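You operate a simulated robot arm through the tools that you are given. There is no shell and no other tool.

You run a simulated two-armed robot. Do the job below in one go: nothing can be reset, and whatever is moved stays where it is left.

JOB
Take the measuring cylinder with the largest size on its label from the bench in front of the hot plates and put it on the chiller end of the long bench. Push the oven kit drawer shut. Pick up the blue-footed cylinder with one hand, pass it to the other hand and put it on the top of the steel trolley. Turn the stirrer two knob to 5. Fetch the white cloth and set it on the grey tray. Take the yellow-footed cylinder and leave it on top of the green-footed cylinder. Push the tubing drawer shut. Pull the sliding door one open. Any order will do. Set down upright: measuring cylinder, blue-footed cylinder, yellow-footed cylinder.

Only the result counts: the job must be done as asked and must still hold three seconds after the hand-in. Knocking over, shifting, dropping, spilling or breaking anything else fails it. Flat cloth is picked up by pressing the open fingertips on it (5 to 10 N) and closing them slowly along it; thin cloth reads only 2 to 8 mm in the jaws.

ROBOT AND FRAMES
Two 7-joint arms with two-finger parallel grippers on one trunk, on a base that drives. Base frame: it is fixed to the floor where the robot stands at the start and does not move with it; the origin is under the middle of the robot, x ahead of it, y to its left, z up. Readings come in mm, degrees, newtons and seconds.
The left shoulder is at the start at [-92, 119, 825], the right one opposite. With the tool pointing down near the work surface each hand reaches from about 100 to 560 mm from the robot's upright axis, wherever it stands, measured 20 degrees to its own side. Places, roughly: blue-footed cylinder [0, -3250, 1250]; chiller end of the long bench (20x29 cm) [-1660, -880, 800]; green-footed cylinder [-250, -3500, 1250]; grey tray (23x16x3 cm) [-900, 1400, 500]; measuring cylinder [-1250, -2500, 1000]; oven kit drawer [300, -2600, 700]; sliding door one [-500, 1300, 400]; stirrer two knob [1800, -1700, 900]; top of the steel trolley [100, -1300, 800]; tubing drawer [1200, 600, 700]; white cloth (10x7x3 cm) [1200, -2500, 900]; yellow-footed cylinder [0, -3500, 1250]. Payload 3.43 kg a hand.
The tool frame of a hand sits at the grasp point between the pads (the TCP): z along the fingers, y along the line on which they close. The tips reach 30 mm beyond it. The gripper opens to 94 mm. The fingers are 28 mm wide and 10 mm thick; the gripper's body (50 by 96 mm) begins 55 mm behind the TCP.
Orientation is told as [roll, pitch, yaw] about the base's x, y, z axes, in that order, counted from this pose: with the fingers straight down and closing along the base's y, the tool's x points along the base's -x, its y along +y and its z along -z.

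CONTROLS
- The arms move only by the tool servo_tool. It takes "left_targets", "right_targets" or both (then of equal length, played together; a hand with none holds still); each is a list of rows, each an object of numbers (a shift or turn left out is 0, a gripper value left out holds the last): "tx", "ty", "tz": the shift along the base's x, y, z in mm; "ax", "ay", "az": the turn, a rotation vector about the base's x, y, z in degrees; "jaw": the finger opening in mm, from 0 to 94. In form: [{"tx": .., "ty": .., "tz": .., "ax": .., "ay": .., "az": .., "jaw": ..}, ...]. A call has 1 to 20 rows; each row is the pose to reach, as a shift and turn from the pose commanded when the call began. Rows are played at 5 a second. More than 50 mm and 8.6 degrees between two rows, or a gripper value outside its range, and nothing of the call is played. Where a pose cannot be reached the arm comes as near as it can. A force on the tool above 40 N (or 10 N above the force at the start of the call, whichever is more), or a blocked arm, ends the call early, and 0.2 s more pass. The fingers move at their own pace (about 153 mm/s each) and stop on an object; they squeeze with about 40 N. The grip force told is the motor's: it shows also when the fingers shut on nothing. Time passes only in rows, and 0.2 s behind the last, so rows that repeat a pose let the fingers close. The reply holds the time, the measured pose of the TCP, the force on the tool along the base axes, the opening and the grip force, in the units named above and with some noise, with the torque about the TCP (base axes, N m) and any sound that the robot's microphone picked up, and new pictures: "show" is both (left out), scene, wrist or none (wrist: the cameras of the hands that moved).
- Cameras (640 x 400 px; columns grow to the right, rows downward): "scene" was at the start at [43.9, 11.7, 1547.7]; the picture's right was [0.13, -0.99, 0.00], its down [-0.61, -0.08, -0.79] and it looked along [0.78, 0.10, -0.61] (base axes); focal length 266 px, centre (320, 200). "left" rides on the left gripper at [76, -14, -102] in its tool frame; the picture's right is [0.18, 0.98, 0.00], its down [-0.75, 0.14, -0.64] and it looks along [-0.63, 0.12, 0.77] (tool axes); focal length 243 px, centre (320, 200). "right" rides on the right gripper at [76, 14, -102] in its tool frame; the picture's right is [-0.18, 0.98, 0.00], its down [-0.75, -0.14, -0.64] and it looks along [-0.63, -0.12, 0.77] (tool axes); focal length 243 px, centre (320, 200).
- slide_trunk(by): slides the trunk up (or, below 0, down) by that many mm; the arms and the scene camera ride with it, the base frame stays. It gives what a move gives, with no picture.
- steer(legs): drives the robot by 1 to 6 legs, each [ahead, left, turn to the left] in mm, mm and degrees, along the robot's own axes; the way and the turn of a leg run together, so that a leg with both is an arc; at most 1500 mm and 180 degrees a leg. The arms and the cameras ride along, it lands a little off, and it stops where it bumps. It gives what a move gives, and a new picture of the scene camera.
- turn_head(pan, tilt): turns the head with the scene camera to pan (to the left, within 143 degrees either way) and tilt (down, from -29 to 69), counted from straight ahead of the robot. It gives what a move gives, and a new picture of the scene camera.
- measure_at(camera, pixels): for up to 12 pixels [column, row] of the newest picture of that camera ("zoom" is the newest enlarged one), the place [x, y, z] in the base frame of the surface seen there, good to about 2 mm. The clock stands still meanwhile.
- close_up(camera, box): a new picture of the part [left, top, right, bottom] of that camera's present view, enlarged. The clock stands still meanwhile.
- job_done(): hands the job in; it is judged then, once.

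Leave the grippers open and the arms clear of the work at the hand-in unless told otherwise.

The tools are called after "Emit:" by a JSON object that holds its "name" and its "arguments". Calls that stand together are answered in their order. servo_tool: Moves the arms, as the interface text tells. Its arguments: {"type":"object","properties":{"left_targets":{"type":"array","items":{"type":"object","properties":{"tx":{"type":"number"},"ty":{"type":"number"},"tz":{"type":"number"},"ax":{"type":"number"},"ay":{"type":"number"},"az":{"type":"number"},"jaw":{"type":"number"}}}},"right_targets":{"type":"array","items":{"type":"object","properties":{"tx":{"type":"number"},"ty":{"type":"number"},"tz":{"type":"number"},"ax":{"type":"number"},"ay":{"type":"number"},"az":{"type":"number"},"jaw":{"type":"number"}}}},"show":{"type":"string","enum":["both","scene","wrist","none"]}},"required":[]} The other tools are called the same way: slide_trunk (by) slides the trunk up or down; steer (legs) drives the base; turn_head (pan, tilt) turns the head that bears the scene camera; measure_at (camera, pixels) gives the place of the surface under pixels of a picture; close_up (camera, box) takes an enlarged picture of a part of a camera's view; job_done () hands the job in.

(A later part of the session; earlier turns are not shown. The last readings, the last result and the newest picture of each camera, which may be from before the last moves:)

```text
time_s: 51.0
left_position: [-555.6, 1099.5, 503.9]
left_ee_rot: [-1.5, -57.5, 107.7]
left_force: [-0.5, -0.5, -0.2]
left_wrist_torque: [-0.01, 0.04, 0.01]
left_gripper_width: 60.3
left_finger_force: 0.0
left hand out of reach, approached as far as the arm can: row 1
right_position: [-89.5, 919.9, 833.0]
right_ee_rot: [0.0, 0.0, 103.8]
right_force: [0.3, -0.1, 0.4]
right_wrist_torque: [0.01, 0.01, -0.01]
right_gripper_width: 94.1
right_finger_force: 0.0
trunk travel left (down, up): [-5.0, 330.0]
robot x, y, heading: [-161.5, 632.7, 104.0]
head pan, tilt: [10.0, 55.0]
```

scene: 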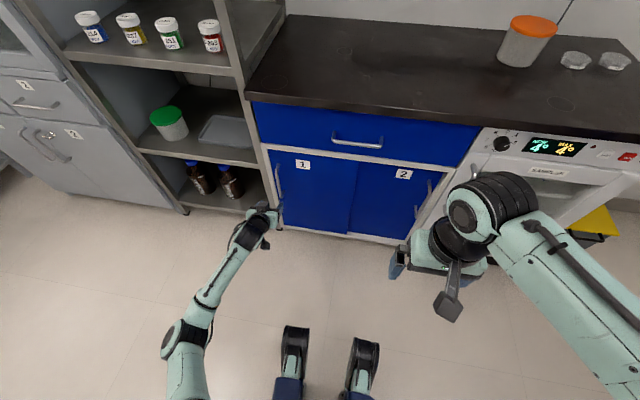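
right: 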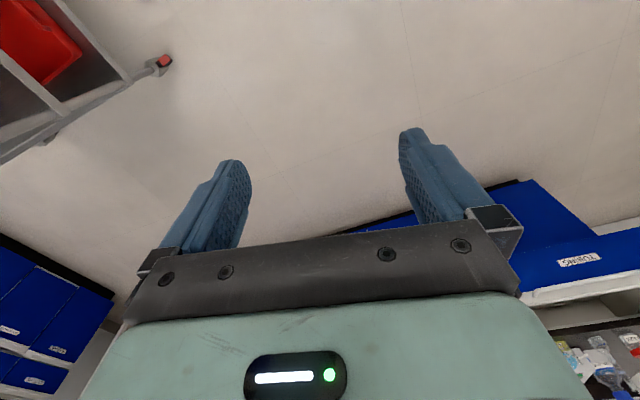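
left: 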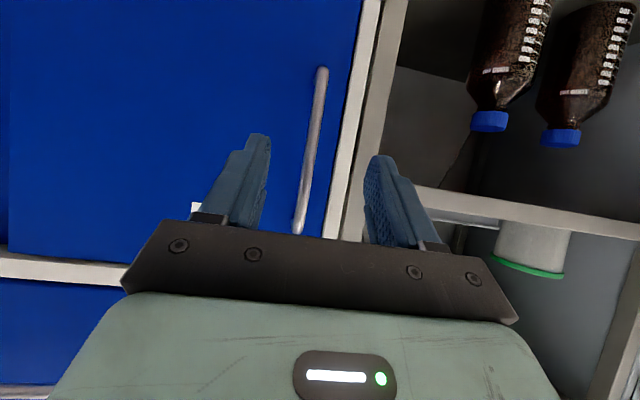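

The handle bar sits between the open fingers. I'll advance 98 mm along the cabinet normal and close on the bar.

Emit:
{"name": "servo_tool", "arguments": {"left_targets": [{"tx": -8, "ty": 33}, {"tx": -16, "ty": 66}, {"tx": -24, "ty": 97}, {"tx": -24, "ty": 97}, {"tx": -24, "ty": 97, "jaw": 5}, {"tx": -24, "ty": 97, "jaw": 5}, {"tx": -24, "ty": 97, "jaw": 5}]}}

```text
time_s: 52.5
left_position: [-580.6, 1195.8, 503.2]
left_ee_rot: [-1.2, -57.6, 107.4]
left_force: [-2.2, 2.5, 1.4]
left_wrist_torque: [-0.59, 1.59, 0.03]
left_gripper_width: 11.7
left_finger_force: 44.9
right_position: [-89.2, 920.9, 833.5]
right_ee_rot: [0.1, 0.0, 103.9]
right_force: [-1.0, -0.1, -0.2]
right_wrist_torque: [0.02, 0.03, -0.03]
right_gripper_width: 93.9
right_finger_force: 0.1
trunk travel left (down, up): [-5.0, 330.0]
robot x, y, heading: [-160.7, 633.0, 103.7]
head pan, tilt: [10.0, 55.0]
```

scene: 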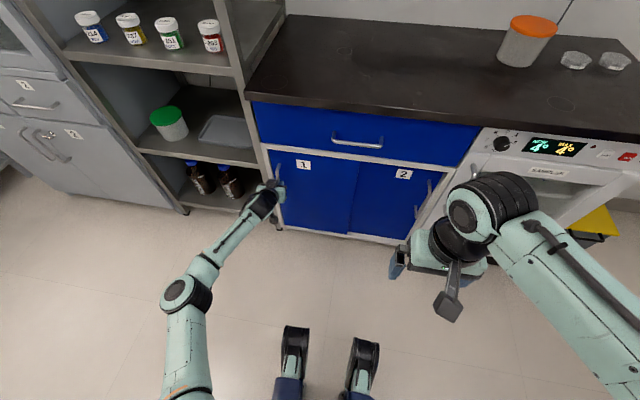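
left: 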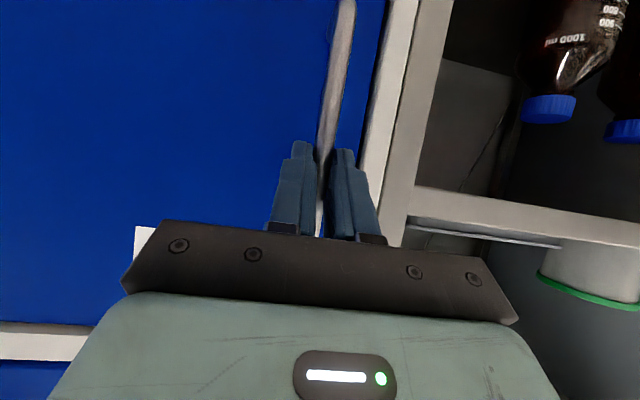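

The bar is gripped at 11.7 mm. I'll slide the door right along [0.972, 0.236].

Emit:
{"name": "servo_tool", "arguments": {"left_targets": [{"tx": 15, "ty": 4}, {"tx": 39, "ty": 9}, {"tx": 68, "ty": 16}, {"tx": 97, "ty": 24}, {"tx": 126, "ty": 31}, {"tx": 156, "ty": 38}, {"tx": 185, "ty": 45}, {"tx": 214, "ty": 52}]}}

```text
time_s: 54.4
left_position: [-365.0, 1248.8, 502.9]
left_ee_rot: [-1.5, -57.5, 107.6]
left_force: [4.5, -32.7, 4.7]
left_wrist_torque: [-1.01, 1.45, 0.06]
left_gripper_width: 12.0
left_finger_force: 44.9
right_position: [-88.3, 919.5, 834.5]
right_ee_rot: [0.0, 0.0, 103.9]
right_force: [0.6, -0.1, -1.0]
right_wrist_torque: [0.06, 0.0, -0.01]
right_gripper_width: 93.9
right_finger_force: 0.1
trunk travel left (down, up): [-5.0, 330.0]
robot x, y, heading: [-163.0, 631.5, 104.0]
head pan, tilt: [10.0, 55.0]
```

scene: 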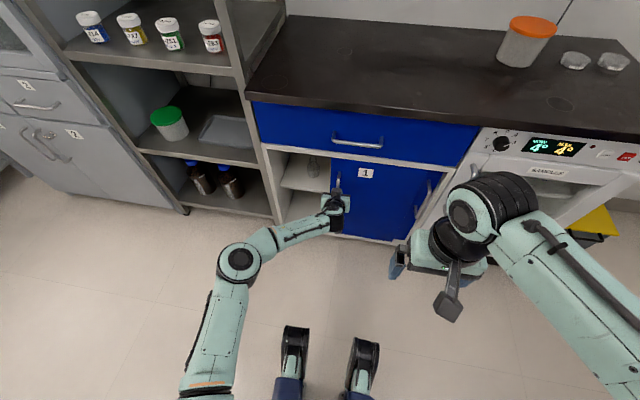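
left: 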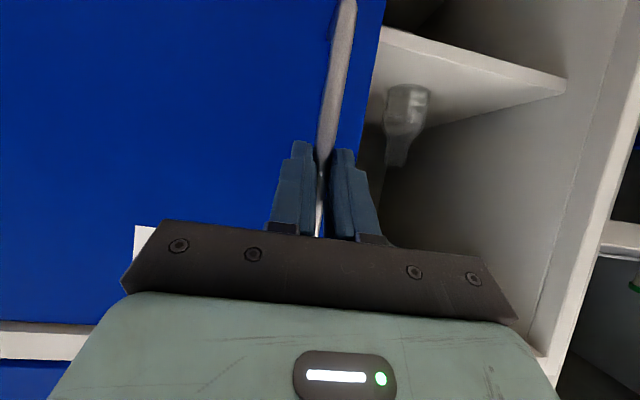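

The door has slid about 215 mm, with a side force of −33 N in y. I'll ease the hand back about 3 mm and keep pulling right until it stops.

Emit:
{"name": "servo_tool", "arguments": {"left_targets": [{"tx": 1, "ty": -3}, {"tx": 15, "ty": 0}, {"tx": 30, "ty": 3}, {"tx": 45, "ty": 7}, {"tx": 60, "ty": 10}, {"tx": 75, "ty": 14}]}}

```text
time_s: 55.1
left_position: [-363.9, 1247.8, 502.5]
left_ee_rot: [-0.1, -57.8, 108.6]
left_force: [-0.8, -11.9, 5.0]
left_wrist_torque: [0.12, 0.25, 0.26]
left_gripper_width: 11.8
left_finger_force: 45.4
right_position: [-90.1, 920.0, 833.6]
right_ee_rot: [0.0, -0.1, 104.0]
right_force: [0.2, -0.1, 0.0]
right_wrist_torque: [-0.05, 0.02, 0.02]
right_gripper_width: 94.3
right_finger_force: 0.1
trunk travel left (down, up): [-5.0, 330.0]
robot x, y, heading: [-160.4, 633.7, 104.1]
head pan, tilt: [10.0, 55.0]
stopped in row 3 (left hand): the force on the tool passed its limit at 49 N (the readings are from after the stop); the commanded pose is now the measured one
```

scene: 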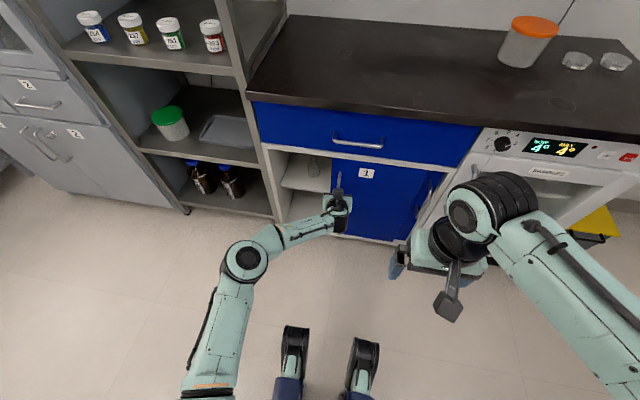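
left: 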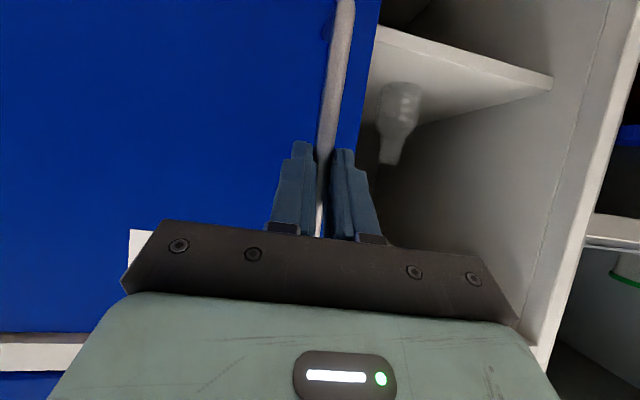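

It has stopped against resistance. I'll zoom in to check whether the door is at its end of travel.

Emit:
{"name": "close_up", "arguments": {"camera": "scene", "box": [250, 130, 450, 255]}}

Emit:
{"name": "measure_at", "arguments": {"camera": "zoom", "pixels": [[300, 150], [330, 260], [400, 260], [500, 300], [560, 200], [545, 120], [580, 180], [60, 150], [280, 150], [260, 270]]}}

```text
3.20 times, centred on (350, 192) of scene
```

zoom: 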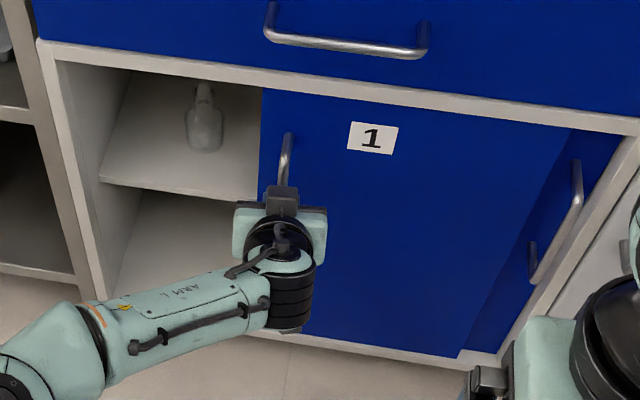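

```text
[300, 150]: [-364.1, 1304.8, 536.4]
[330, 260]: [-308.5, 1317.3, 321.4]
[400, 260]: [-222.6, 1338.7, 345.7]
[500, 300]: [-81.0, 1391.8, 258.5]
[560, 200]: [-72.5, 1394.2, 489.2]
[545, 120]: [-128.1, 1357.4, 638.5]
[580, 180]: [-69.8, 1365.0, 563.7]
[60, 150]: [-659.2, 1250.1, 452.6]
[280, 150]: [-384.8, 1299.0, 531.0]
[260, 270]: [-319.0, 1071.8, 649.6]
```

Door 1 now rests against the door 2 handle, which is its full travel, and the opening is clear. I'll release and back out.

Emit:
{"name": "servo_tool", "arguments": {"left_targets": [{"jaw": 50}, {"jaw": 50}, {"tx": 8, "ty": -33}, {"tx": 16, "ty": -66}, {"tx": 26, "ty": -106}, {"tx": 36, "ty": -146}, {"tx": 46, "ty": -186}]}}

Emit:
{"name": "slide_trunk", "arguments": {"by": 240}}

```text
time_s: 56.7
left_position: [-316.8, 1062.6, 500.6]
left_ee_rot: [-0.1, -57.6, 108.7]
left_force: [0.0, -0.6, 0.4]
left_wrist_torque: [0.02, -0.01, -0.01]
left_gripper_width: 50.1
left_finger_force: 0.1
right_position: [-90.6, 921.2, 833.6]
right_ee_rot: [0.0, 0.0, 104.1]
right_force: [-0.1, -1.1, 0.4]
right_wrist_torque: [-0.02, -0.02, 0.03]
right_gripper_width: 94.1
right_finger_force: 0.0
trunk travel left (down, up): [-5.0, 330.0]
robot x, y, heading: [-161.3, 631.0, 104.1]
head pan, tilt: [10.0, 55.0]
```

scene: 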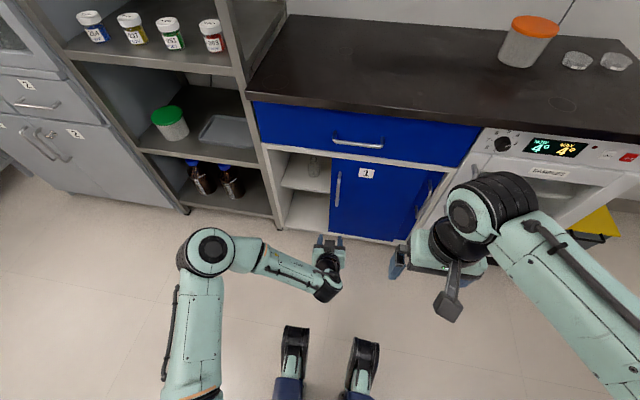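
left: 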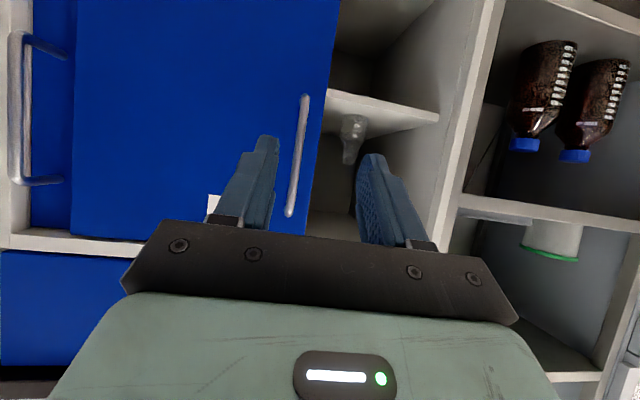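

```text
time_s: 59.2
left_position: [-318.3, 1063.4, 741.4]
left_ee_rot: [-0.2, -57.5, 108.6]
left_force: [-0.7, 0.0, 0.1]
left_wrist_torque: [-0.01, 0.03, 0.0]
left_gripper_width: 50.1
left_finger_force: 0.2
right_position: [-91.2, 920.9, 1074.2]
right_ee_rot: [0.0, 0.0, 104.0]
right_force: [-0.3, 0.0, -0.1]
right_wrist_torque: [0.0, -0.04, 0.02]
right_gripper_width: 93.8
right_finger_force: 0.0
trunk travel left (down, up): [-245.0, 90.0]
robot x, y, heading: [-160.0, 633.2, 103.8]
head pan, tilt: [10.0, 55.0]
```

I'll return the left arm to a compact, tool-down carrying pose.

Emit:
{"name": "servo_tool", "arguments": {"left_targets": [{"tx": -6, "ty": -16, "tz": 38, "ax": -6.8, "ay": -2.3}, {"tx": -13, "ty": -33, "tz": 76, "ax": -13.6, "ay": -4.6}, {"tx": -19, "ty": -50, "tz": 113, "ax": -20.4, "ay": -6.9}, {"tx": -25, "ty": -66, "tz": 151, "ax": -27.2, "ay": -9.1}, {"tx": -31, "ty": -82, "tz": 189, "ax": -34, "ay": -11.4}, {"tx": -38, "ty": -100, "tz": 227, "ax": -40.8, "ay": -13.7}, {"tx": -44, "ty": -117, "tz": 264, "ax": -47.6, "ay": -16}, {"tx": -50, "ty": -134, "tz": 302, "ax": -54.4, "ay": -18.3}, {"tx": -50, "ty": -134, "tz": 335, "ax": -54.4, "ay": -18.3}], "show": "scene"}}

```text
time_s: 61.2
left_position: [-365.9, 926.3, 1076.4]
left_ee_rot: [-0.2, -0.2, 108.5]
left_force: [-0.5, -0.8, 0.6]
left_wrist_torque: [0.0, 0.01, -0.01]
left_gripper_width: 50.0
left_finger_force: 0.1
right_position: [-89.7, 920.3, 1073.1]
right_ee_rot: [0.0, 0.0, 104.0]
right_force: [0.3, 0.5, 0.5]
right_wrist_torque: [0.0, -0.01, -0.01]
right_gripper_width: 94.0
right_finger_force: 0.0
trunk travel left (down, up): [-245.0, 90.0]
robot x, y, heading: [-161.5, 634.6, 104.0]
head pan, tilt: [10.0, 55.0]
```

scene: 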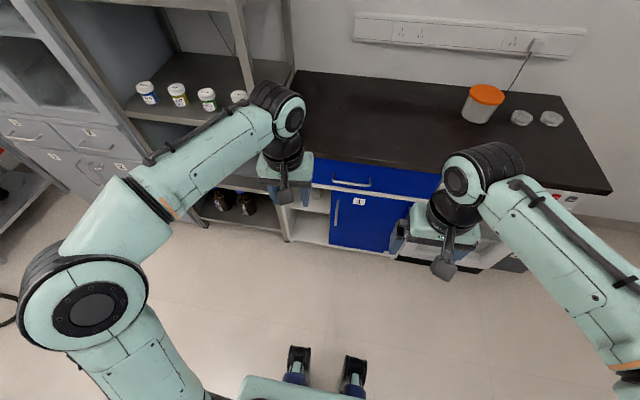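

The trunk is raised and the arms are home. Next is the stirrer knob: I'll back away, turn to heading 13.5° and strafe along the bench with wide clearance from the trolley.

Emit:
{"name": "steer", "arguments": {"legs": [[-400, 0, 0], [0, 0, -90.5], [600, -300, 0], [110, -1100, 0], [0, -700, 0]]}}

Emit:
{"name": "turn_head", "arguments": {"pan": 0, "tilt": 35}}

```text
time_s: 86.6
left_position: [1352.7, -1475.9, 1076.8]
left_ee_rot: [-0.1, -0.1, 16.5]
left_force: [0.1, 0.7, 0.6]
left_wrist_torque: [0.01, 0.02, 0.01]
left_gripper_width: 50.2
left_finger_force: 0.0
right_position: [1336.1, -1752.1, 1075.3]
right_ee_rot: [0.0, 0.0, 11.7]
right_force: [-0.3, 0.2, -1.1]
right_wrist_torque: [0.05, -0.02, 0.0]
right_gripper_width: 94.1
right_finger_force: 0.1
trunk travel left (down, up): [-245.0, 90.0]
robot x, y, heading: [1049.2, -1671.3, 11.6]
head pan, tilt: [10.0, 55.0]
```

scene: 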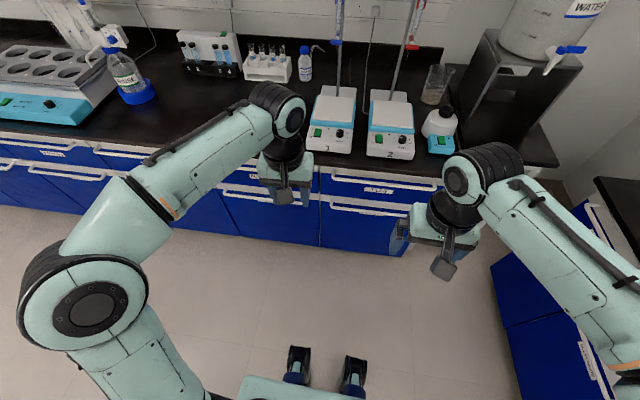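

```text
time_s: 87.4
left_position: [1353.2, -1475.3, 1076.2]
left_ee_rot: [-0.1, -0.2, 16.4]
left_force: [1.3, -0.1, -0.7]
left_wrist_torque: [-0.04, 0.01, 0.04]
left_gripper_width: 50.0
left_finger_force: 0.2
right_position: [1335.1, -1753.3, 1073.9]
right_ee_rot: [0.0, 0.0, 11.8]
right_force: [0.7, -0.1, 0.0]
right_wrist_torque: [-0.02, 0.0, 0.0]
right_gripper_width: 94.0
right_finger_force: 0.1
trunk travel left (down, up): [-245.0, 90.0]
robot x, y, heading: [1050.0, -1670.1, 11.7]
head pan, tilt: [0.0, 35.0]
```

scene: 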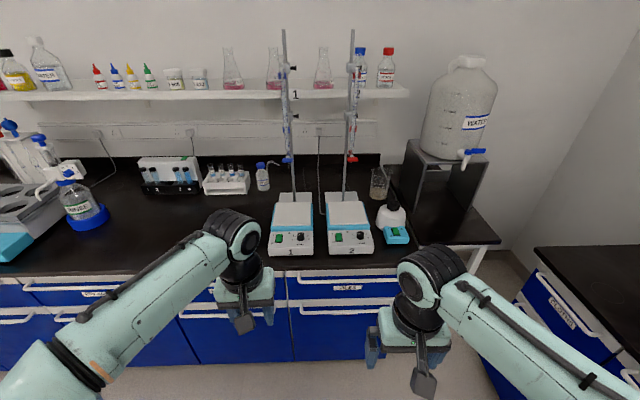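

Stirrer 2 is at about (348,228), with its knob near (360,236). I'll zoom in.

Emit:
{"name": "close_up", "arguments": {"camera": "scene", "box": [260, 190, 420, 290]}}

Emit:
{"name": "close_up", "arguments": {"camera": "scene", "box": [320, 222, 384, 262]}}

Emit:
{"name": "measure_at", "arguments": {"camera": "zoom", "pixels": [[400, 140], [370, 150], [440, 150], [400, 100], [420, 170], [200, 150], [100, 180], [500, 200], [300, 280], [100, 280], [500, 280]]}}

```text
4.00 times, centred on (340, 240) of scene
```

zoom: 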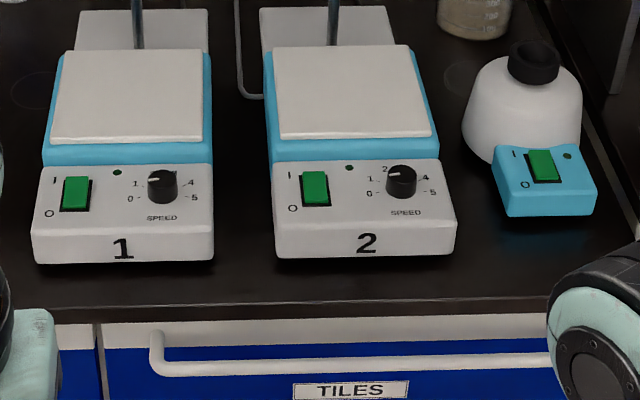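

```text
10.00 times, centred on (352, 242) of scene
```

zoom: 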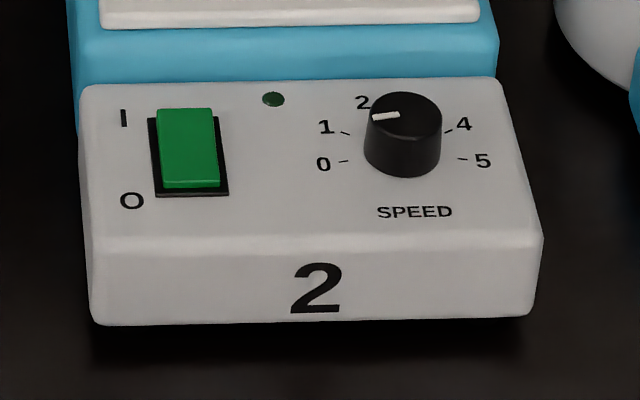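

```text
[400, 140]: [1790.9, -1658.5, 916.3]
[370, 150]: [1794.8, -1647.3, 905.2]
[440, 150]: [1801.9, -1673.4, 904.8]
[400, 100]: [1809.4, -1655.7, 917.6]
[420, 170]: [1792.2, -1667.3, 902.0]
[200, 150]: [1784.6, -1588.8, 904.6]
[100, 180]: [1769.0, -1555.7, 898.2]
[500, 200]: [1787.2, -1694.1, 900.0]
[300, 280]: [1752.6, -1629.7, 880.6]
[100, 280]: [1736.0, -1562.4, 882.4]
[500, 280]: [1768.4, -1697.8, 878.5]
```

The knob's mark points to 0. The scale runs −100° to +100° at 40° per step, so it needs about 200° clockwise. I'll drive closer.

Emit:
{"name": "steer", "arguments": {"legs": [[0, 0, 1.8], [245, 0, 0]]}}

Emit:
{"name": "turn_head", "arguments": {"pan": -12, "tilt": 52}}

Emit:
{"name": "close_up", "arguments": {"camera": "scene", "box": [240, 120, 400, 220]}}

```text
time_s: 89.6
left_position: [1583.2, -1410.0, 1077.6]
left_ee_rot: [-0.1, -0.2, 18.1]
left_force: [-0.2, 0.0, -0.6]
left_wrist_torque: [-0.04, 0.02, 0.0]
left_gripper_width: 49.7
left_finger_force: 0.0
right_position: [1574.3, -1686.3, 1073.6]
right_ee_rot: [-0.1, 0.0, 13.4]
right_force: [1.2, -0.3, -0.3]
right_wrist_torque: [-0.03, 0.0, -0.02]
right_gripper_width: 94.1
right_finger_force: 0.1
trunk travel left (down, up): [-245.0, 90.0]
robot x, y, heading: [1285.8, -1615.0, 13.5]
head pan, tilt: [0.0, 35.0]
```

scene: 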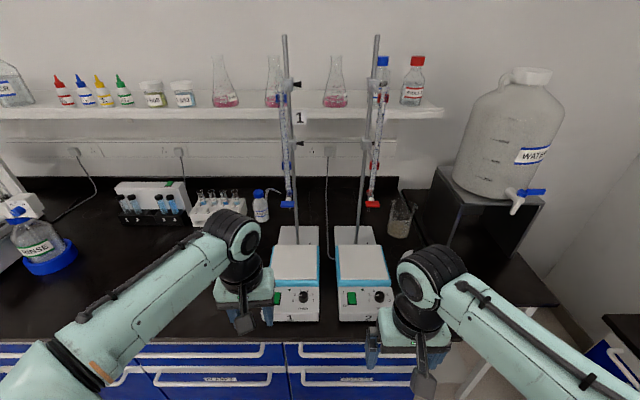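

```text
time_s: 90.4
left_position: [1582.3, -1409.6, 1077.3]
left_ee_rot: [-0.1, -0.2, 18.1]
left_force: [0.4, 0.1, -0.9]
left_wrist_torque: [0.04, -0.01, 0.03]
left_gripper_width: 49.8
left_finger_force: 0.0
right_position: [1573.5, -1687.0, 1074.1]
right_ee_rot: [-0.1, 0.1, 13.6]
right_force: [0.4, 0.4, -0.2]
right_wrist_torque: [0.0, 0.0, -0.01]
right_gripper_width: 93.9
right_finger_force: 0.1
trunk travel left (down, up): [-245.0, 90.0]
robot x, y, heading: [1284.4, -1611.6, 13.5]
head pan, tilt: [-12.0, 52.0]
```

scene: 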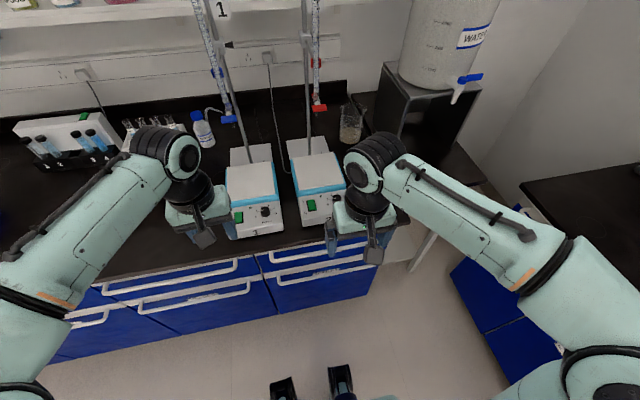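

```text
4.00 times, centred on (320, 170) of scene
```

zoom: 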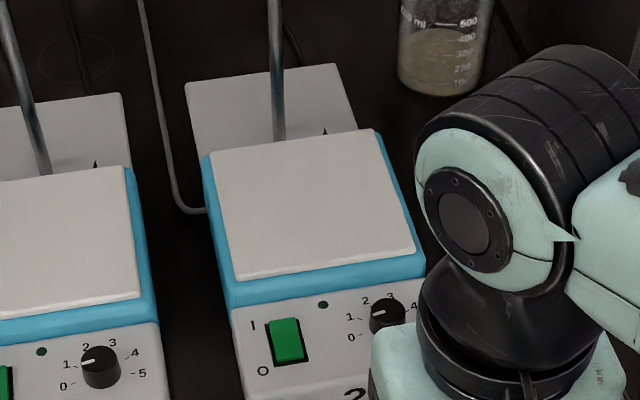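

The right arm partly hides the knob. I'll move the right hand back a little and take a close view from the wrist and scene cameras.

Emit:
{"name": "servo_tool", "arguments": {"right_targets": [{"tx": 5, "ty": -45, "jaw": 55}, {"tx": 10, "ty": -90}, {"tx": 10, "ty": -130}]}}

Emit:
{"name": "close_up", "arguments": {"camera": "scene", "box": [296, 180, 360, 220]}}

Emit:
{"name": "measure_at", "arguments": {"camera": "scene", "pixels": [[330, 210], [332, 196], [318, 188], [340, 200], [310, 212], [318, 165], [306, 130]]}}

```text
time_s: 91.2
left_position: [1581.5, -1410.3, 1076.2]
left_ee_rot: [-0.1, -0.3, 18.2]
left_force: [0.1, -0.3, 0.3]
left_wrist_torque: [0.02, 0.02, 0.02]
left_gripper_width: 50.1
left_finger_force: 0.1
right_position: [1583.4, -1817.4, 1073.3]
right_ee_rot: [0.0, 0.0, 13.5]
right_force: [-1.6, -0.2, -0.2]
right_wrist_torque: [0.0, 0.05, -0.01]
right_gripper_width: 55.1
right_finger_force: 0.1
trunk travel left (down, up): [-245.0, 90.0]
robot x, y, heading: [1286.6, -1617.3, 13.3]
head pan, tilt: [-12.0, 52.0]
```

scene: 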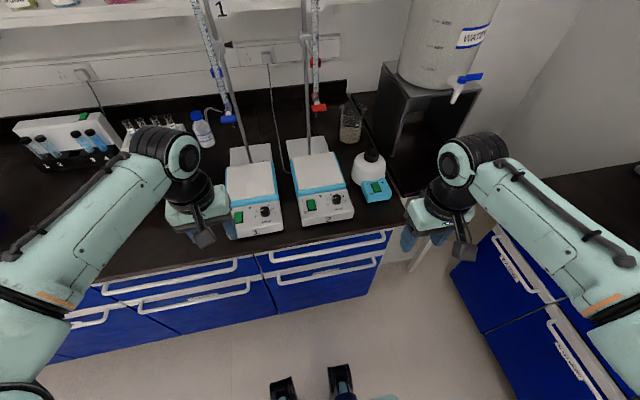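
right: 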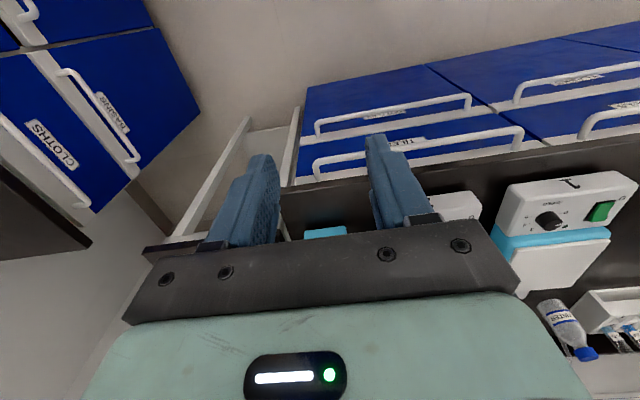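

```text
10.00 times, centred on (328, 200) of scene
```

zoom: 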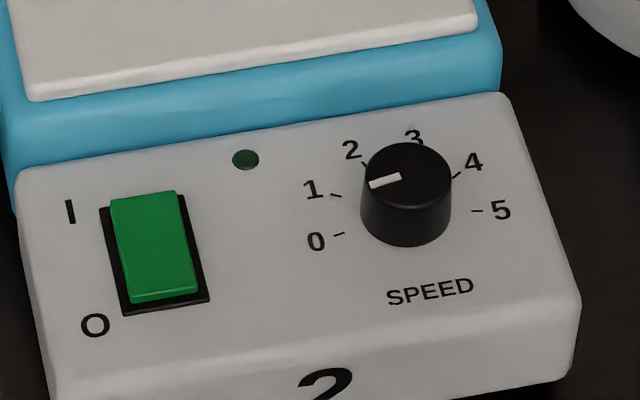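

```text
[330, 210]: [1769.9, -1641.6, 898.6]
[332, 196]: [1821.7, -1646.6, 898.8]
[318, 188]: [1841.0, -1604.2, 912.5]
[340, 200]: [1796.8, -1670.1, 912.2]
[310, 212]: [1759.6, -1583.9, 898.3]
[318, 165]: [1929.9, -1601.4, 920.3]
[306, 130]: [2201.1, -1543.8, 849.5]
```

The panel is flat at z≈899 and the pointer still reads about 0. I'll measure the knob top precisely in the zoom.

Emit:
{"name": "measure_at", "arguments": {"camera": "zoom", "pixels": [[406, 175], [380, 165], [430, 165], [406, 150], [406, 190], [370, 175], [443, 178], [406, 225], [250, 100], [400, 60], [340, 235], [478, 212]]}}

```text
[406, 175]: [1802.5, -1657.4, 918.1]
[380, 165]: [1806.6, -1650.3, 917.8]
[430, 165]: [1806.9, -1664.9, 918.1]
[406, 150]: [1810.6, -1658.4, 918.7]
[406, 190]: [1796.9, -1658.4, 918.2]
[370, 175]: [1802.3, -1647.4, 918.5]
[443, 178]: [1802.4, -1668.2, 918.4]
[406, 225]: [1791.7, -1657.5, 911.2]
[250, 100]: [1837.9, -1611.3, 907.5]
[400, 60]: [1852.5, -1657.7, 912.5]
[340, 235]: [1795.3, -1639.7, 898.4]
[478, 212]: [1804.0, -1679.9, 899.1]
```

Knob centre is [1802.3, -1657.8], top z 918, panel z 899, about 25 mm across. I'll bring the right hand above it with the wrist turned +50°.

Emit:
{"name": "servo_tool", "arguments": {"right_targets": [{"tx": 31, "ty": 23, "az": 7.1, "jaw": 46}, {"tx": 63, "ty": 46, "az": 14.3}, {"tx": 94, "ty": 68, "az": 21.4}, {"tx": 125, "ty": 91, "az": 28.6}, {"tx": 156, "ty": 114, "az": 35.7}, {"tx": 188, "ty": 137, "az": 42.9}, {"tx": 219, "ty": 159.6, "az": 50}, {"tx": 219, "ty": 159.6, "az": 50, "tz": -50}, {"tx": 219, "ty": 159.6, "az": 50, "tz": -90}, {"tx": 219, "ty": 159.6, "az": 50, "tz": -90}]}}

```text
time_s: 93.4
left_position: [1583.2, -1410.4, 1077.0]
left_ee_rot: [-0.2, -0.3, 18.2]
left_force: [0.7, 0.0, 0.2]
left_wrist_torque: [0.0, -0.01, -0.01]
left_gripper_width: 49.7
left_finger_force: 0.0
right_position: [1803.8, -1656.8, 983.1]
right_ee_rot: [0.0, 0.0, 63.5]
right_force: [-0.1, -0.4, -0.1]
right_wrist_torque: [0.0, 0.0, -0.04]
right_gripper_width: 46.1
right_finger_force: 0.0
right hand out of reach, approached as far as the arm can: row 7
trunk travel left (down, up): [-245.0, 90.0]
robot x, y, heading: [1284.4, -1618.4, 13.5]
head pan, tilt: [-12.0, 52.0]
```

scene: 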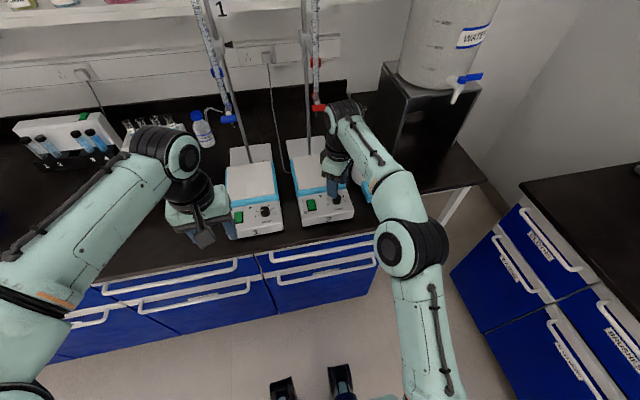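
right: 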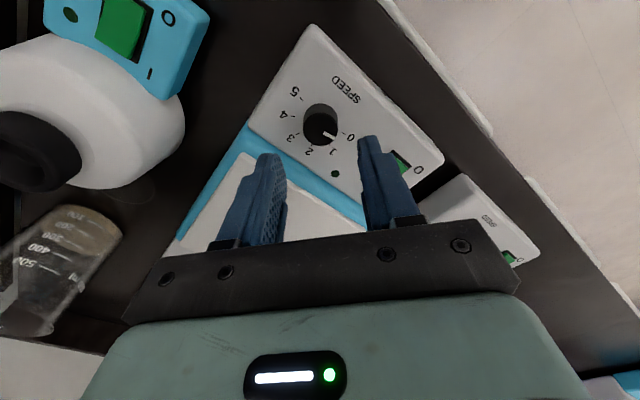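

I'll zoom in with the wrist camera to read the pointer, and measure how near the burette valve at (318,107) is.

Emit:
{"name": "close_up", "arguments": {"camera": "right", "box": [272, 80, 368, 170]}}

Emit:
{"name": "measure_at", "arguments": {"camera": "scene", "pixels": [[318, 107], [345, 105], [335, 105], [307, 60], [306, 145], [316, 95]]}}

```text
4.44 times, centred on (320, 125) of right
```

zoom: 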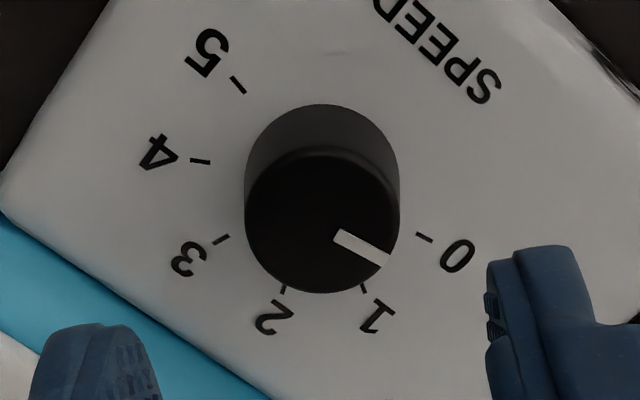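

```text
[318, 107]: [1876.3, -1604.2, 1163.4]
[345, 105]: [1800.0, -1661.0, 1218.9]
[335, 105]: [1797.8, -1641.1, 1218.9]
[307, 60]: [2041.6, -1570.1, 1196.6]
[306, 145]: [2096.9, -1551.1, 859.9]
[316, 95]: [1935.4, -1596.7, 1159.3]
```

The pointer reads about 0 and the burette valve clears the wrist by about 30 mm. I'll descend to z 933, close on the knob and turn it 100° clockwise.

Emit:
{"name": "servo_tool", "arguments": {"right_targets": [{"tz": -25}, {"tz": -50}, {"tz": -50}, {"tz": -50, "jaw": 15}, {"tz": -50, "jaw": 15}, {"tz": -50, "jaw": 15}], "show": "none"}}

Emit:
{"name": "servo_tool", "arguments": {"right_targets": [{"az": -5}, {"az": -12}, {"az": -20}, {"az": -28}, {"az": -36}, {"az": -44}, {"az": -52}, {"az": -60}, {"az": -68}, {"az": -76}, {"az": -84}, {"az": -92}, {"az": -100}, {"az": -100}]}}

```text
time_s: 94.8
left_position: [1581.9, -1409.9, 1077.0]
left_ee_rot: [-0.1, -0.2, 18.1]
left_force: [0.6, -0.1, 0.8]
left_wrist_torque: [0.01, -0.05, 0.0]
left_gripper_width: 50.1
left_finger_force: 0.0
right_position: [1802.9, -1656.3, 931.4]
right_ee_rot: [0.1, 0.0, 63.5]
right_force: [-5.7, 2.1, -2.6]
right_wrist_torque: [0.34, 0.09, -0.04]
right_gripper_width: 26.1
right_finger_force: 45.1
trunk travel left (down, up): [-245.0, 90.0]
robot x, y, heading: [1285.5, -1612.5, 13.5]
head pan, tilt: [-12.0, 52.0]
```

```text
time_s: 97.8
left_position: [1584.5, -1411.5, 1076.1]
left_ee_rot: [0.0, -0.2, 18.1]
left_force: [0.2, -0.5, -0.5]
left_wrist_torque: [-0.02, 0.0, 0.01]
left_gripper_width: 50.1
left_finger_force: 0.0
right_position: [1804.4, -1661.8, 932.6]
right_ee_rot: [-0.3, 0.2, -36.8]
right_force: [6.6, -13.2, -21.5]
right_wrist_torque: [-0.35, -0.09, 0.01]
right_gripper_width: 26.2
right_finger_force: 44.8
trunk travel left (down, up): [-245.0, 90.0]
robot x, y, heading: [1282.3, -1614.4, 13.7]
head pan, tilt: [-12.0, 52.0]
```

scene: 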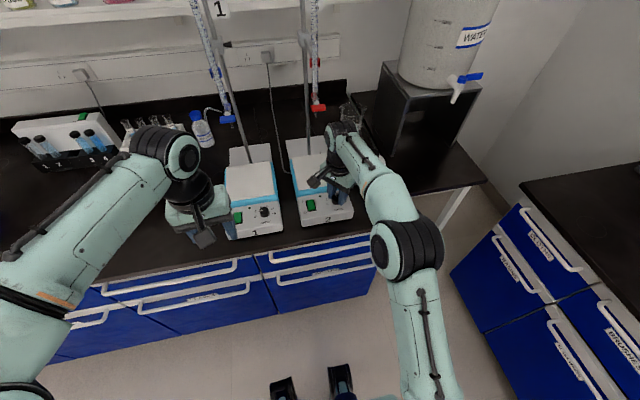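
right: 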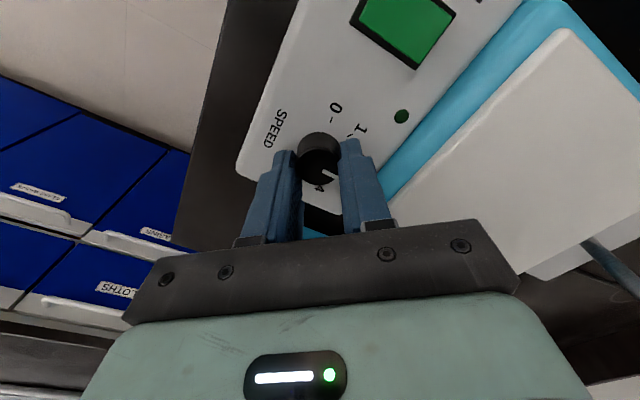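

The knob turned 100° with the hand. I'll open, recentre by 3 mm, rotate back +100° around the knob and check the pointer.

Emit:
{"name": "servo_tool", "arguments": {"right_targets": [{"jaw": 46}, {"jaw": 46, "ty": 3, "tx": -1}, {"az": 8, "ty": 3, "tx": -1}, {"az": 16, "ty": 3, "tx": -1}, {"az": 24, "ty": 3, "tx": -1}, {"az": 32, "ty": 3, "tx": -1}, {"az": 40, "ty": 3, "tx": -1}, {"az": 48, "ty": 3, "tx": -1}, {"az": 56, "ty": 3, "tx": -1}, {"az": 64, "ty": 3, "tx": -1}, {"az": 72, "ty": 3, "tx": -1}, {"az": 80, "ty": 3, "tx": -1}, {"az": 88, "ty": 3, "tx": -1}, {"az": 96, "ty": 3, "tx": -1}, {"az": 100, "ty": 3, "tx": -1}, {"az": 100, "ty": 3, "tx": -1}]}}

Emit:
{"name": "close_up", "arguments": {"camera": "right", "box": [272, 80, 368, 170]}}

```text
time_s: 101.2
left_position: [1583.8, -1410.0, 1076.2]
left_ee_rot: [-0.1, -0.4, 18.1]
left_force: [-0.3, -1.2, 0.0]
left_wrist_torque: [-0.02, -0.02, -0.02]
left_gripper_width: 49.9
left_finger_force: 0.0
right_position: [1801.8, -1654.7, 934.2]
right_ee_rot: [0.0, 0.0, 63.6]
right_force: [-0.3, 0.8, 0.0]
right_wrist_torque: [0.0, 0.01, -0.01]
right_gripper_width: 46.2
right_finger_force: 0.0
trunk travel left (down, up): [-245.0, 90.0]
robot x, y, heading: [1287.4, -1614.9, 13.3]
head pan, tilt: [-12.0, 52.0]
```

scene: 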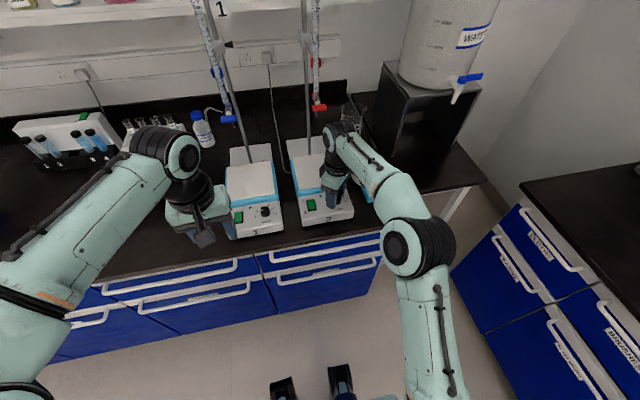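
right: 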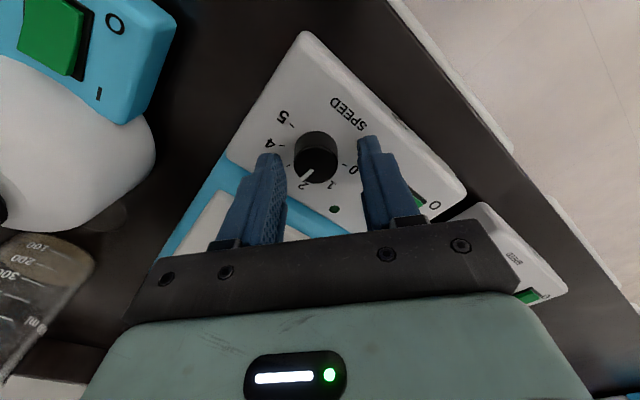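

```text
4.44 times, centred on (320, 125) of right
```

zoom: 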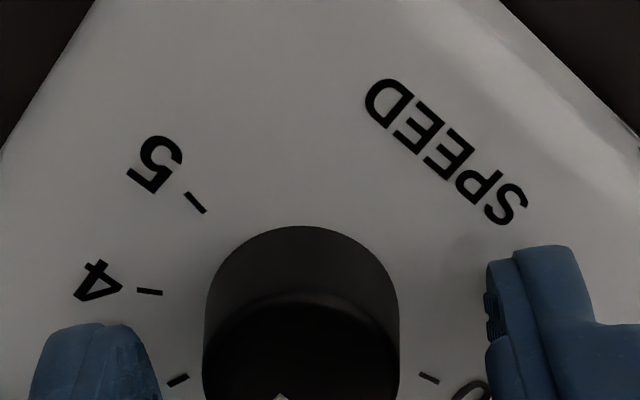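

I'll zoom again, centred on the knob.

Emit:
{"name": "close_up", "arguments": {"camera": "right", "box": [260, 100, 370, 205]}}

```text
3.81 times, centred on (315, 152) of right
```

zoom: 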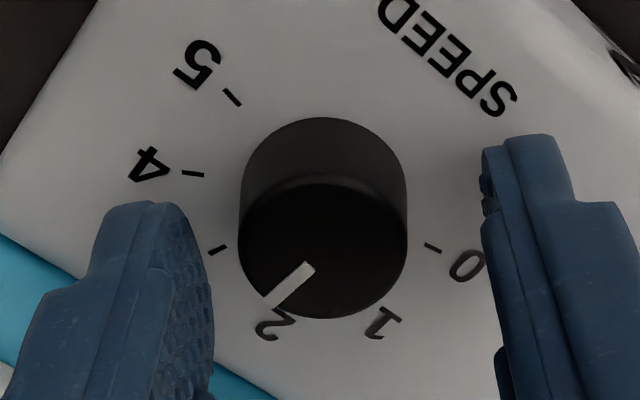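

The pointer is near 2.4, so it needs about 97° more. I'll close and turn −97°.

Emit:
{"name": "servo_tool", "arguments": {"right_targets": [{"ty": -2, "tx": 0.5}, {"ty": -2, "tx": 0.5, "jaw": 15}, {"ty": -2, "tx": 0.5, "jaw": 15}, {"ty": -2, "tx": 0.5, "jaw": 15}, {"ty": -2, "tx": 0.5, "az": -5}, {"ty": -2, "tx": 0.5, "az": -12}, {"ty": -2, "tx": 0.5, "az": -20}, {"ty": -2, "tx": 0.5, "az": -28}, {"ty": -2, "tx": 0.5, "az": -36}, {"ty": -2, "tx": 0.5, "az": -44}, {"ty": -2, "tx": 0.5, "az": -52}, {"ty": -2, "tx": 0.5, "az": -60}, {"ty": -2, "tx": 0.5, "az": -68}, {"ty": -2, "tx": 0.5, "az": -76}, {"ty": -2, "tx": 0.5, "az": -84}, {"ty": -2, "tx": 0.5, "az": -92}, {"ty": -2, "tx": 0.5, "az": -97}, {"ty": -2, "tx": 0.5, "az": -97}], "show": "none"}}

Emit:
{"name": "servo_tool", "arguments": {"right_targets": [{"jaw": 46}, {"jaw": 46}, {"tz": 40}, {"tz": 80}]}}

Emit:
{"name": "close_up", "arguments": {"camera": "right", "box": [250, 60, 390, 200]}}

```text
time_s: 105.0
left_position: [1583.5, -1411.0, 1076.1]
left_ee_rot: [0.0, -0.2, 18.1]
left_force: [-0.8, 0.1, -0.8]
left_wrist_torque: [-0.02, 0.0, 0.0]
left_gripper_width: 50.0
left_finger_force: 0.2
right_position: [1804.2, -1660.1, 933.2]
right_ee_rot: [-0.1, 0.1, -33.7]
right_force: [9.5, -14.0, 6.8]
right_wrist_torque: [-0.11, 0.4, 0.24]
right_gripper_width: 26.3
right_finger_force: 44.7
trunk travel left (down, up): [-245.0, 90.0]
robot x, y, heading: [1284.2, -1617.4, 13.6]
head pan, tilt: [-12.0, 52.0]
```

```text
time_s: 106.0
left_position: [1583.6, -1410.0, 1077.1]
left_ee_rot: [-0.1, -0.2, 18.1]
left_force: [0.3, 0.0, 0.0]
left_wrist_torque: [-0.02, -0.01, -0.01]
left_gripper_width: 49.7
left_finger_force: 0.2
right_position: [1802.7, -1656.1, 1013.0]
right_ee_rot: [0.1, -0.1, -33.5]
right_force: [-0.1, -0.9, 0.6]
right_wrist_torque: [-0.04, 0.0, 0.0]
right_gripper_width: 45.9
right_finger_force: 0.1
trunk travel left (down, up): [-245.0, 90.0]
robot x, y, heading: [1286.0, -1614.0, 13.4]
head pan, tilt: [-12.0, 52.0]
```

scene: 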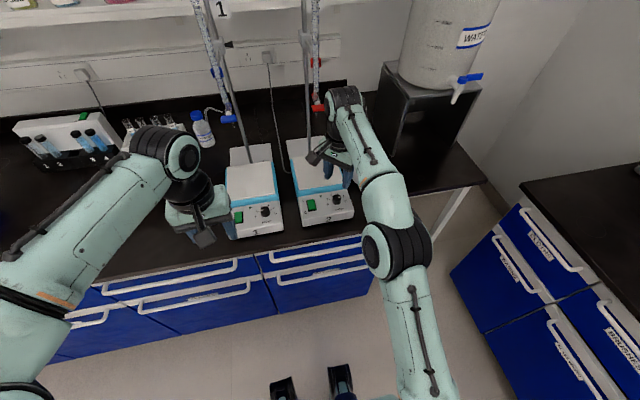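
right: 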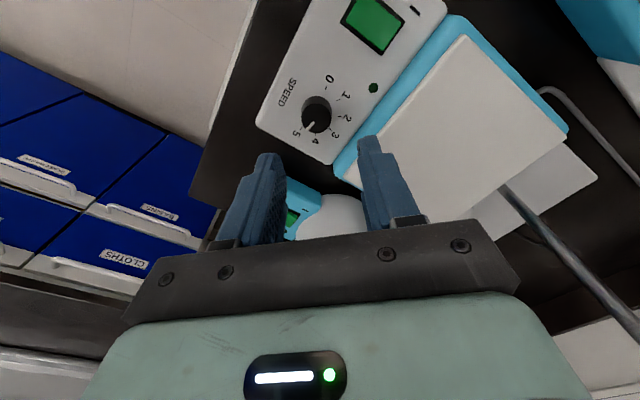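

```text
2.86 times, centred on (320, 130) of right
```

zoom: 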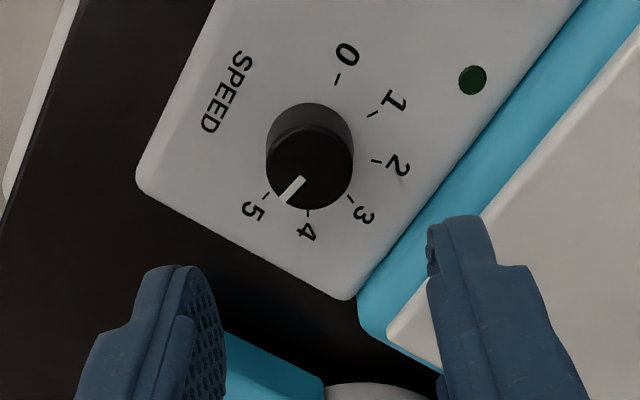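

The pointer looks near 4.9. I'll measure the mark's ends and the "5" tick in 3D to compare angles.

Emit:
{"name": "measure_at", "arguments": {"camera": "zoom", "pixels": [[302, 181], [284, 200], [287, 197], [265, 196], [308, 214], [270, 165], [352, 165], [310, 130], [310, 205], [337, 79], [349, 199], [298, 185]]}}

```text
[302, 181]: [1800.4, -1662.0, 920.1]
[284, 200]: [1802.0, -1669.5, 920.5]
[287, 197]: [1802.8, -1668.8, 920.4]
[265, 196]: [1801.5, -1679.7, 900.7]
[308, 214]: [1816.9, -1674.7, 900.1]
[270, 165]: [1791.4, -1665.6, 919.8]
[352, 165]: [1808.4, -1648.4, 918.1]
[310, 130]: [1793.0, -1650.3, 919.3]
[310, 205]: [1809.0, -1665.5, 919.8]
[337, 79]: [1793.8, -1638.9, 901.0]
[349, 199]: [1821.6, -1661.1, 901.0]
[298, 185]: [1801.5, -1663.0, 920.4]
```

The pointer is about 6° short of the 5 tick. I'll regrip the knob and turn 6.5° more.

Emit:
{"name": "servo_tool", "arguments": {"right_targets": [{"tz": -40, "ty": -1}, {"tz": -80, "ty": -1}, {"tz": -80, "ty": -1}, {"tz": -80, "ty": -1, "jaw": 15}, {"tz": -80, "ty": -1, "jaw": 15}, {"tz": -80, "ty": -1, "jaw": 15}, {"tz": -80, "ty": -1, "az": -3}, {"tz": -80, "ty": -1, "az": -6.5}, {"tz": -80, "ty": -1, "az": -6.5}], "show": "none"}}

Emit:
{"name": "servo_tool", "arguments": {"right_targets": [{"jaw": 46}, {"jaw": 46}, {"tz": 40}, {"tz": 80}], "show": "wrist"}}

Emit:
{"name": "close_up", "arguments": {"camera": "right", "box": [270, 75, 370, 170]}}

```text
time_s: 108.0
left_position: [1582.3, -1411.9, 1077.1]
left_ee_rot: [-0.1, -0.2, 18.1]
left_force: [0.1, 0.0, 0.9]
left_wrist_torque: [0.01, -0.02, 0.03]
left_gripper_width: 50.1
left_finger_force: 0.1
right_position: [1803.4, -1659.5, 933.8]
right_ee_rot: [-0.1, -0.1, -40.1]
right_force: [-2.2, -8.3, -0.4]
right_wrist_torque: [-0.46, -0.02, 0.49]
right_gripper_width: 26.1
right_finger_force: 45.2
trunk travel left (down, up): [-245.0, 90.0]
robot x, y, heading: [1285.1, -1615.2, 13.4]
head pan, tilt: [-12.0, 52.0]
```

```text
time_s: 109.0
left_position: [1582.4, -1410.1, 1074.8]
left_ee_rot: [-0.1, -0.2, 18.1]
left_force: [-0.4, 0.1, 0.1]
left_wrist_torque: [0.02, -0.01, 0.0]
left_gripper_width: 49.8
left_finger_force: 0.1
right_position: [1801.3, -1657.1, 1013.4]
right_ee_rot: [0.0, 0.0, -39.9]
right_force: [0.8, -0.2, -0.2]
right_wrist_torque: [0.0, 0.01, 0.0]
right_gripper_width: 45.9
right_finger_force: 0.0
trunk travel left (down, up): [-245.0, 90.0]
robot x, y, heading: [1286.5, -1615.8, 13.5]
head pan, tilt: [-12.0, 52.0]
```

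right: 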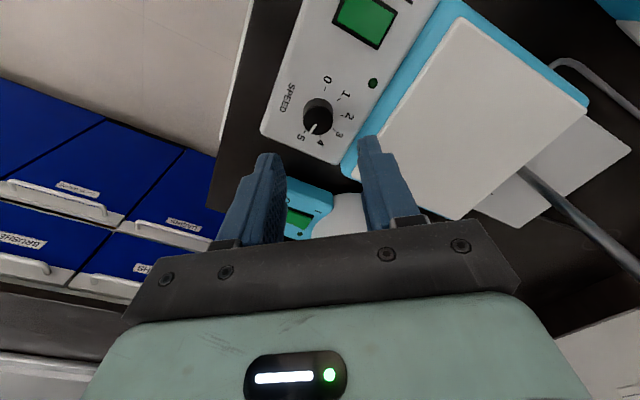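

```text
4.21 times, centred on (320, 122) of right
```

zoom: 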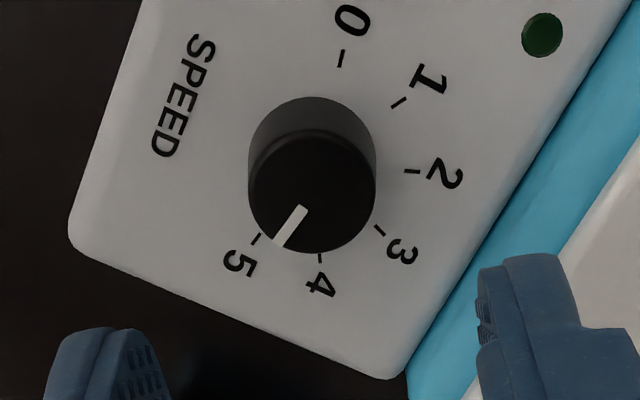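

The pointer now lines up with 5 to within about 2°. I'll bring the right arm home and confirm from the scene camera.

Emit:
{"name": "servo_tool", "arguments": {"right_targets": [{"tx": -10, "ty": -2, "tz": 30, "az": 5}, {"tx": -40, "ty": -6, "tz": 61, "az": 12}, {"tx": -80, "ty": -12, "tz": 61, "az": 20}, {"tx": -120, "ty": -24, "tz": 61, "az": 28}, {"tx": -160, "ty": -60, "tz": 61, "az": 36}, {"tx": -200, "ty": -90, "tz": 61, "az": 44}, {"tx": -228, "ty": -120, "tz": 61, "az": 52}], "show": "scene"}}

Emit:
{"name": "close_up", "arguments": {"camera": "scene", "box": [296, 180, 360, 220]}}

```text
refused: row 5 steps farther than a row can; nothing moved
```

```text
10.00 times, centred on (328, 200) of scene
```

zoom: 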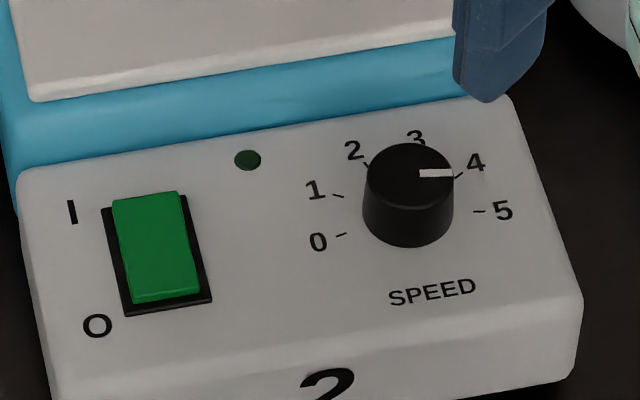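

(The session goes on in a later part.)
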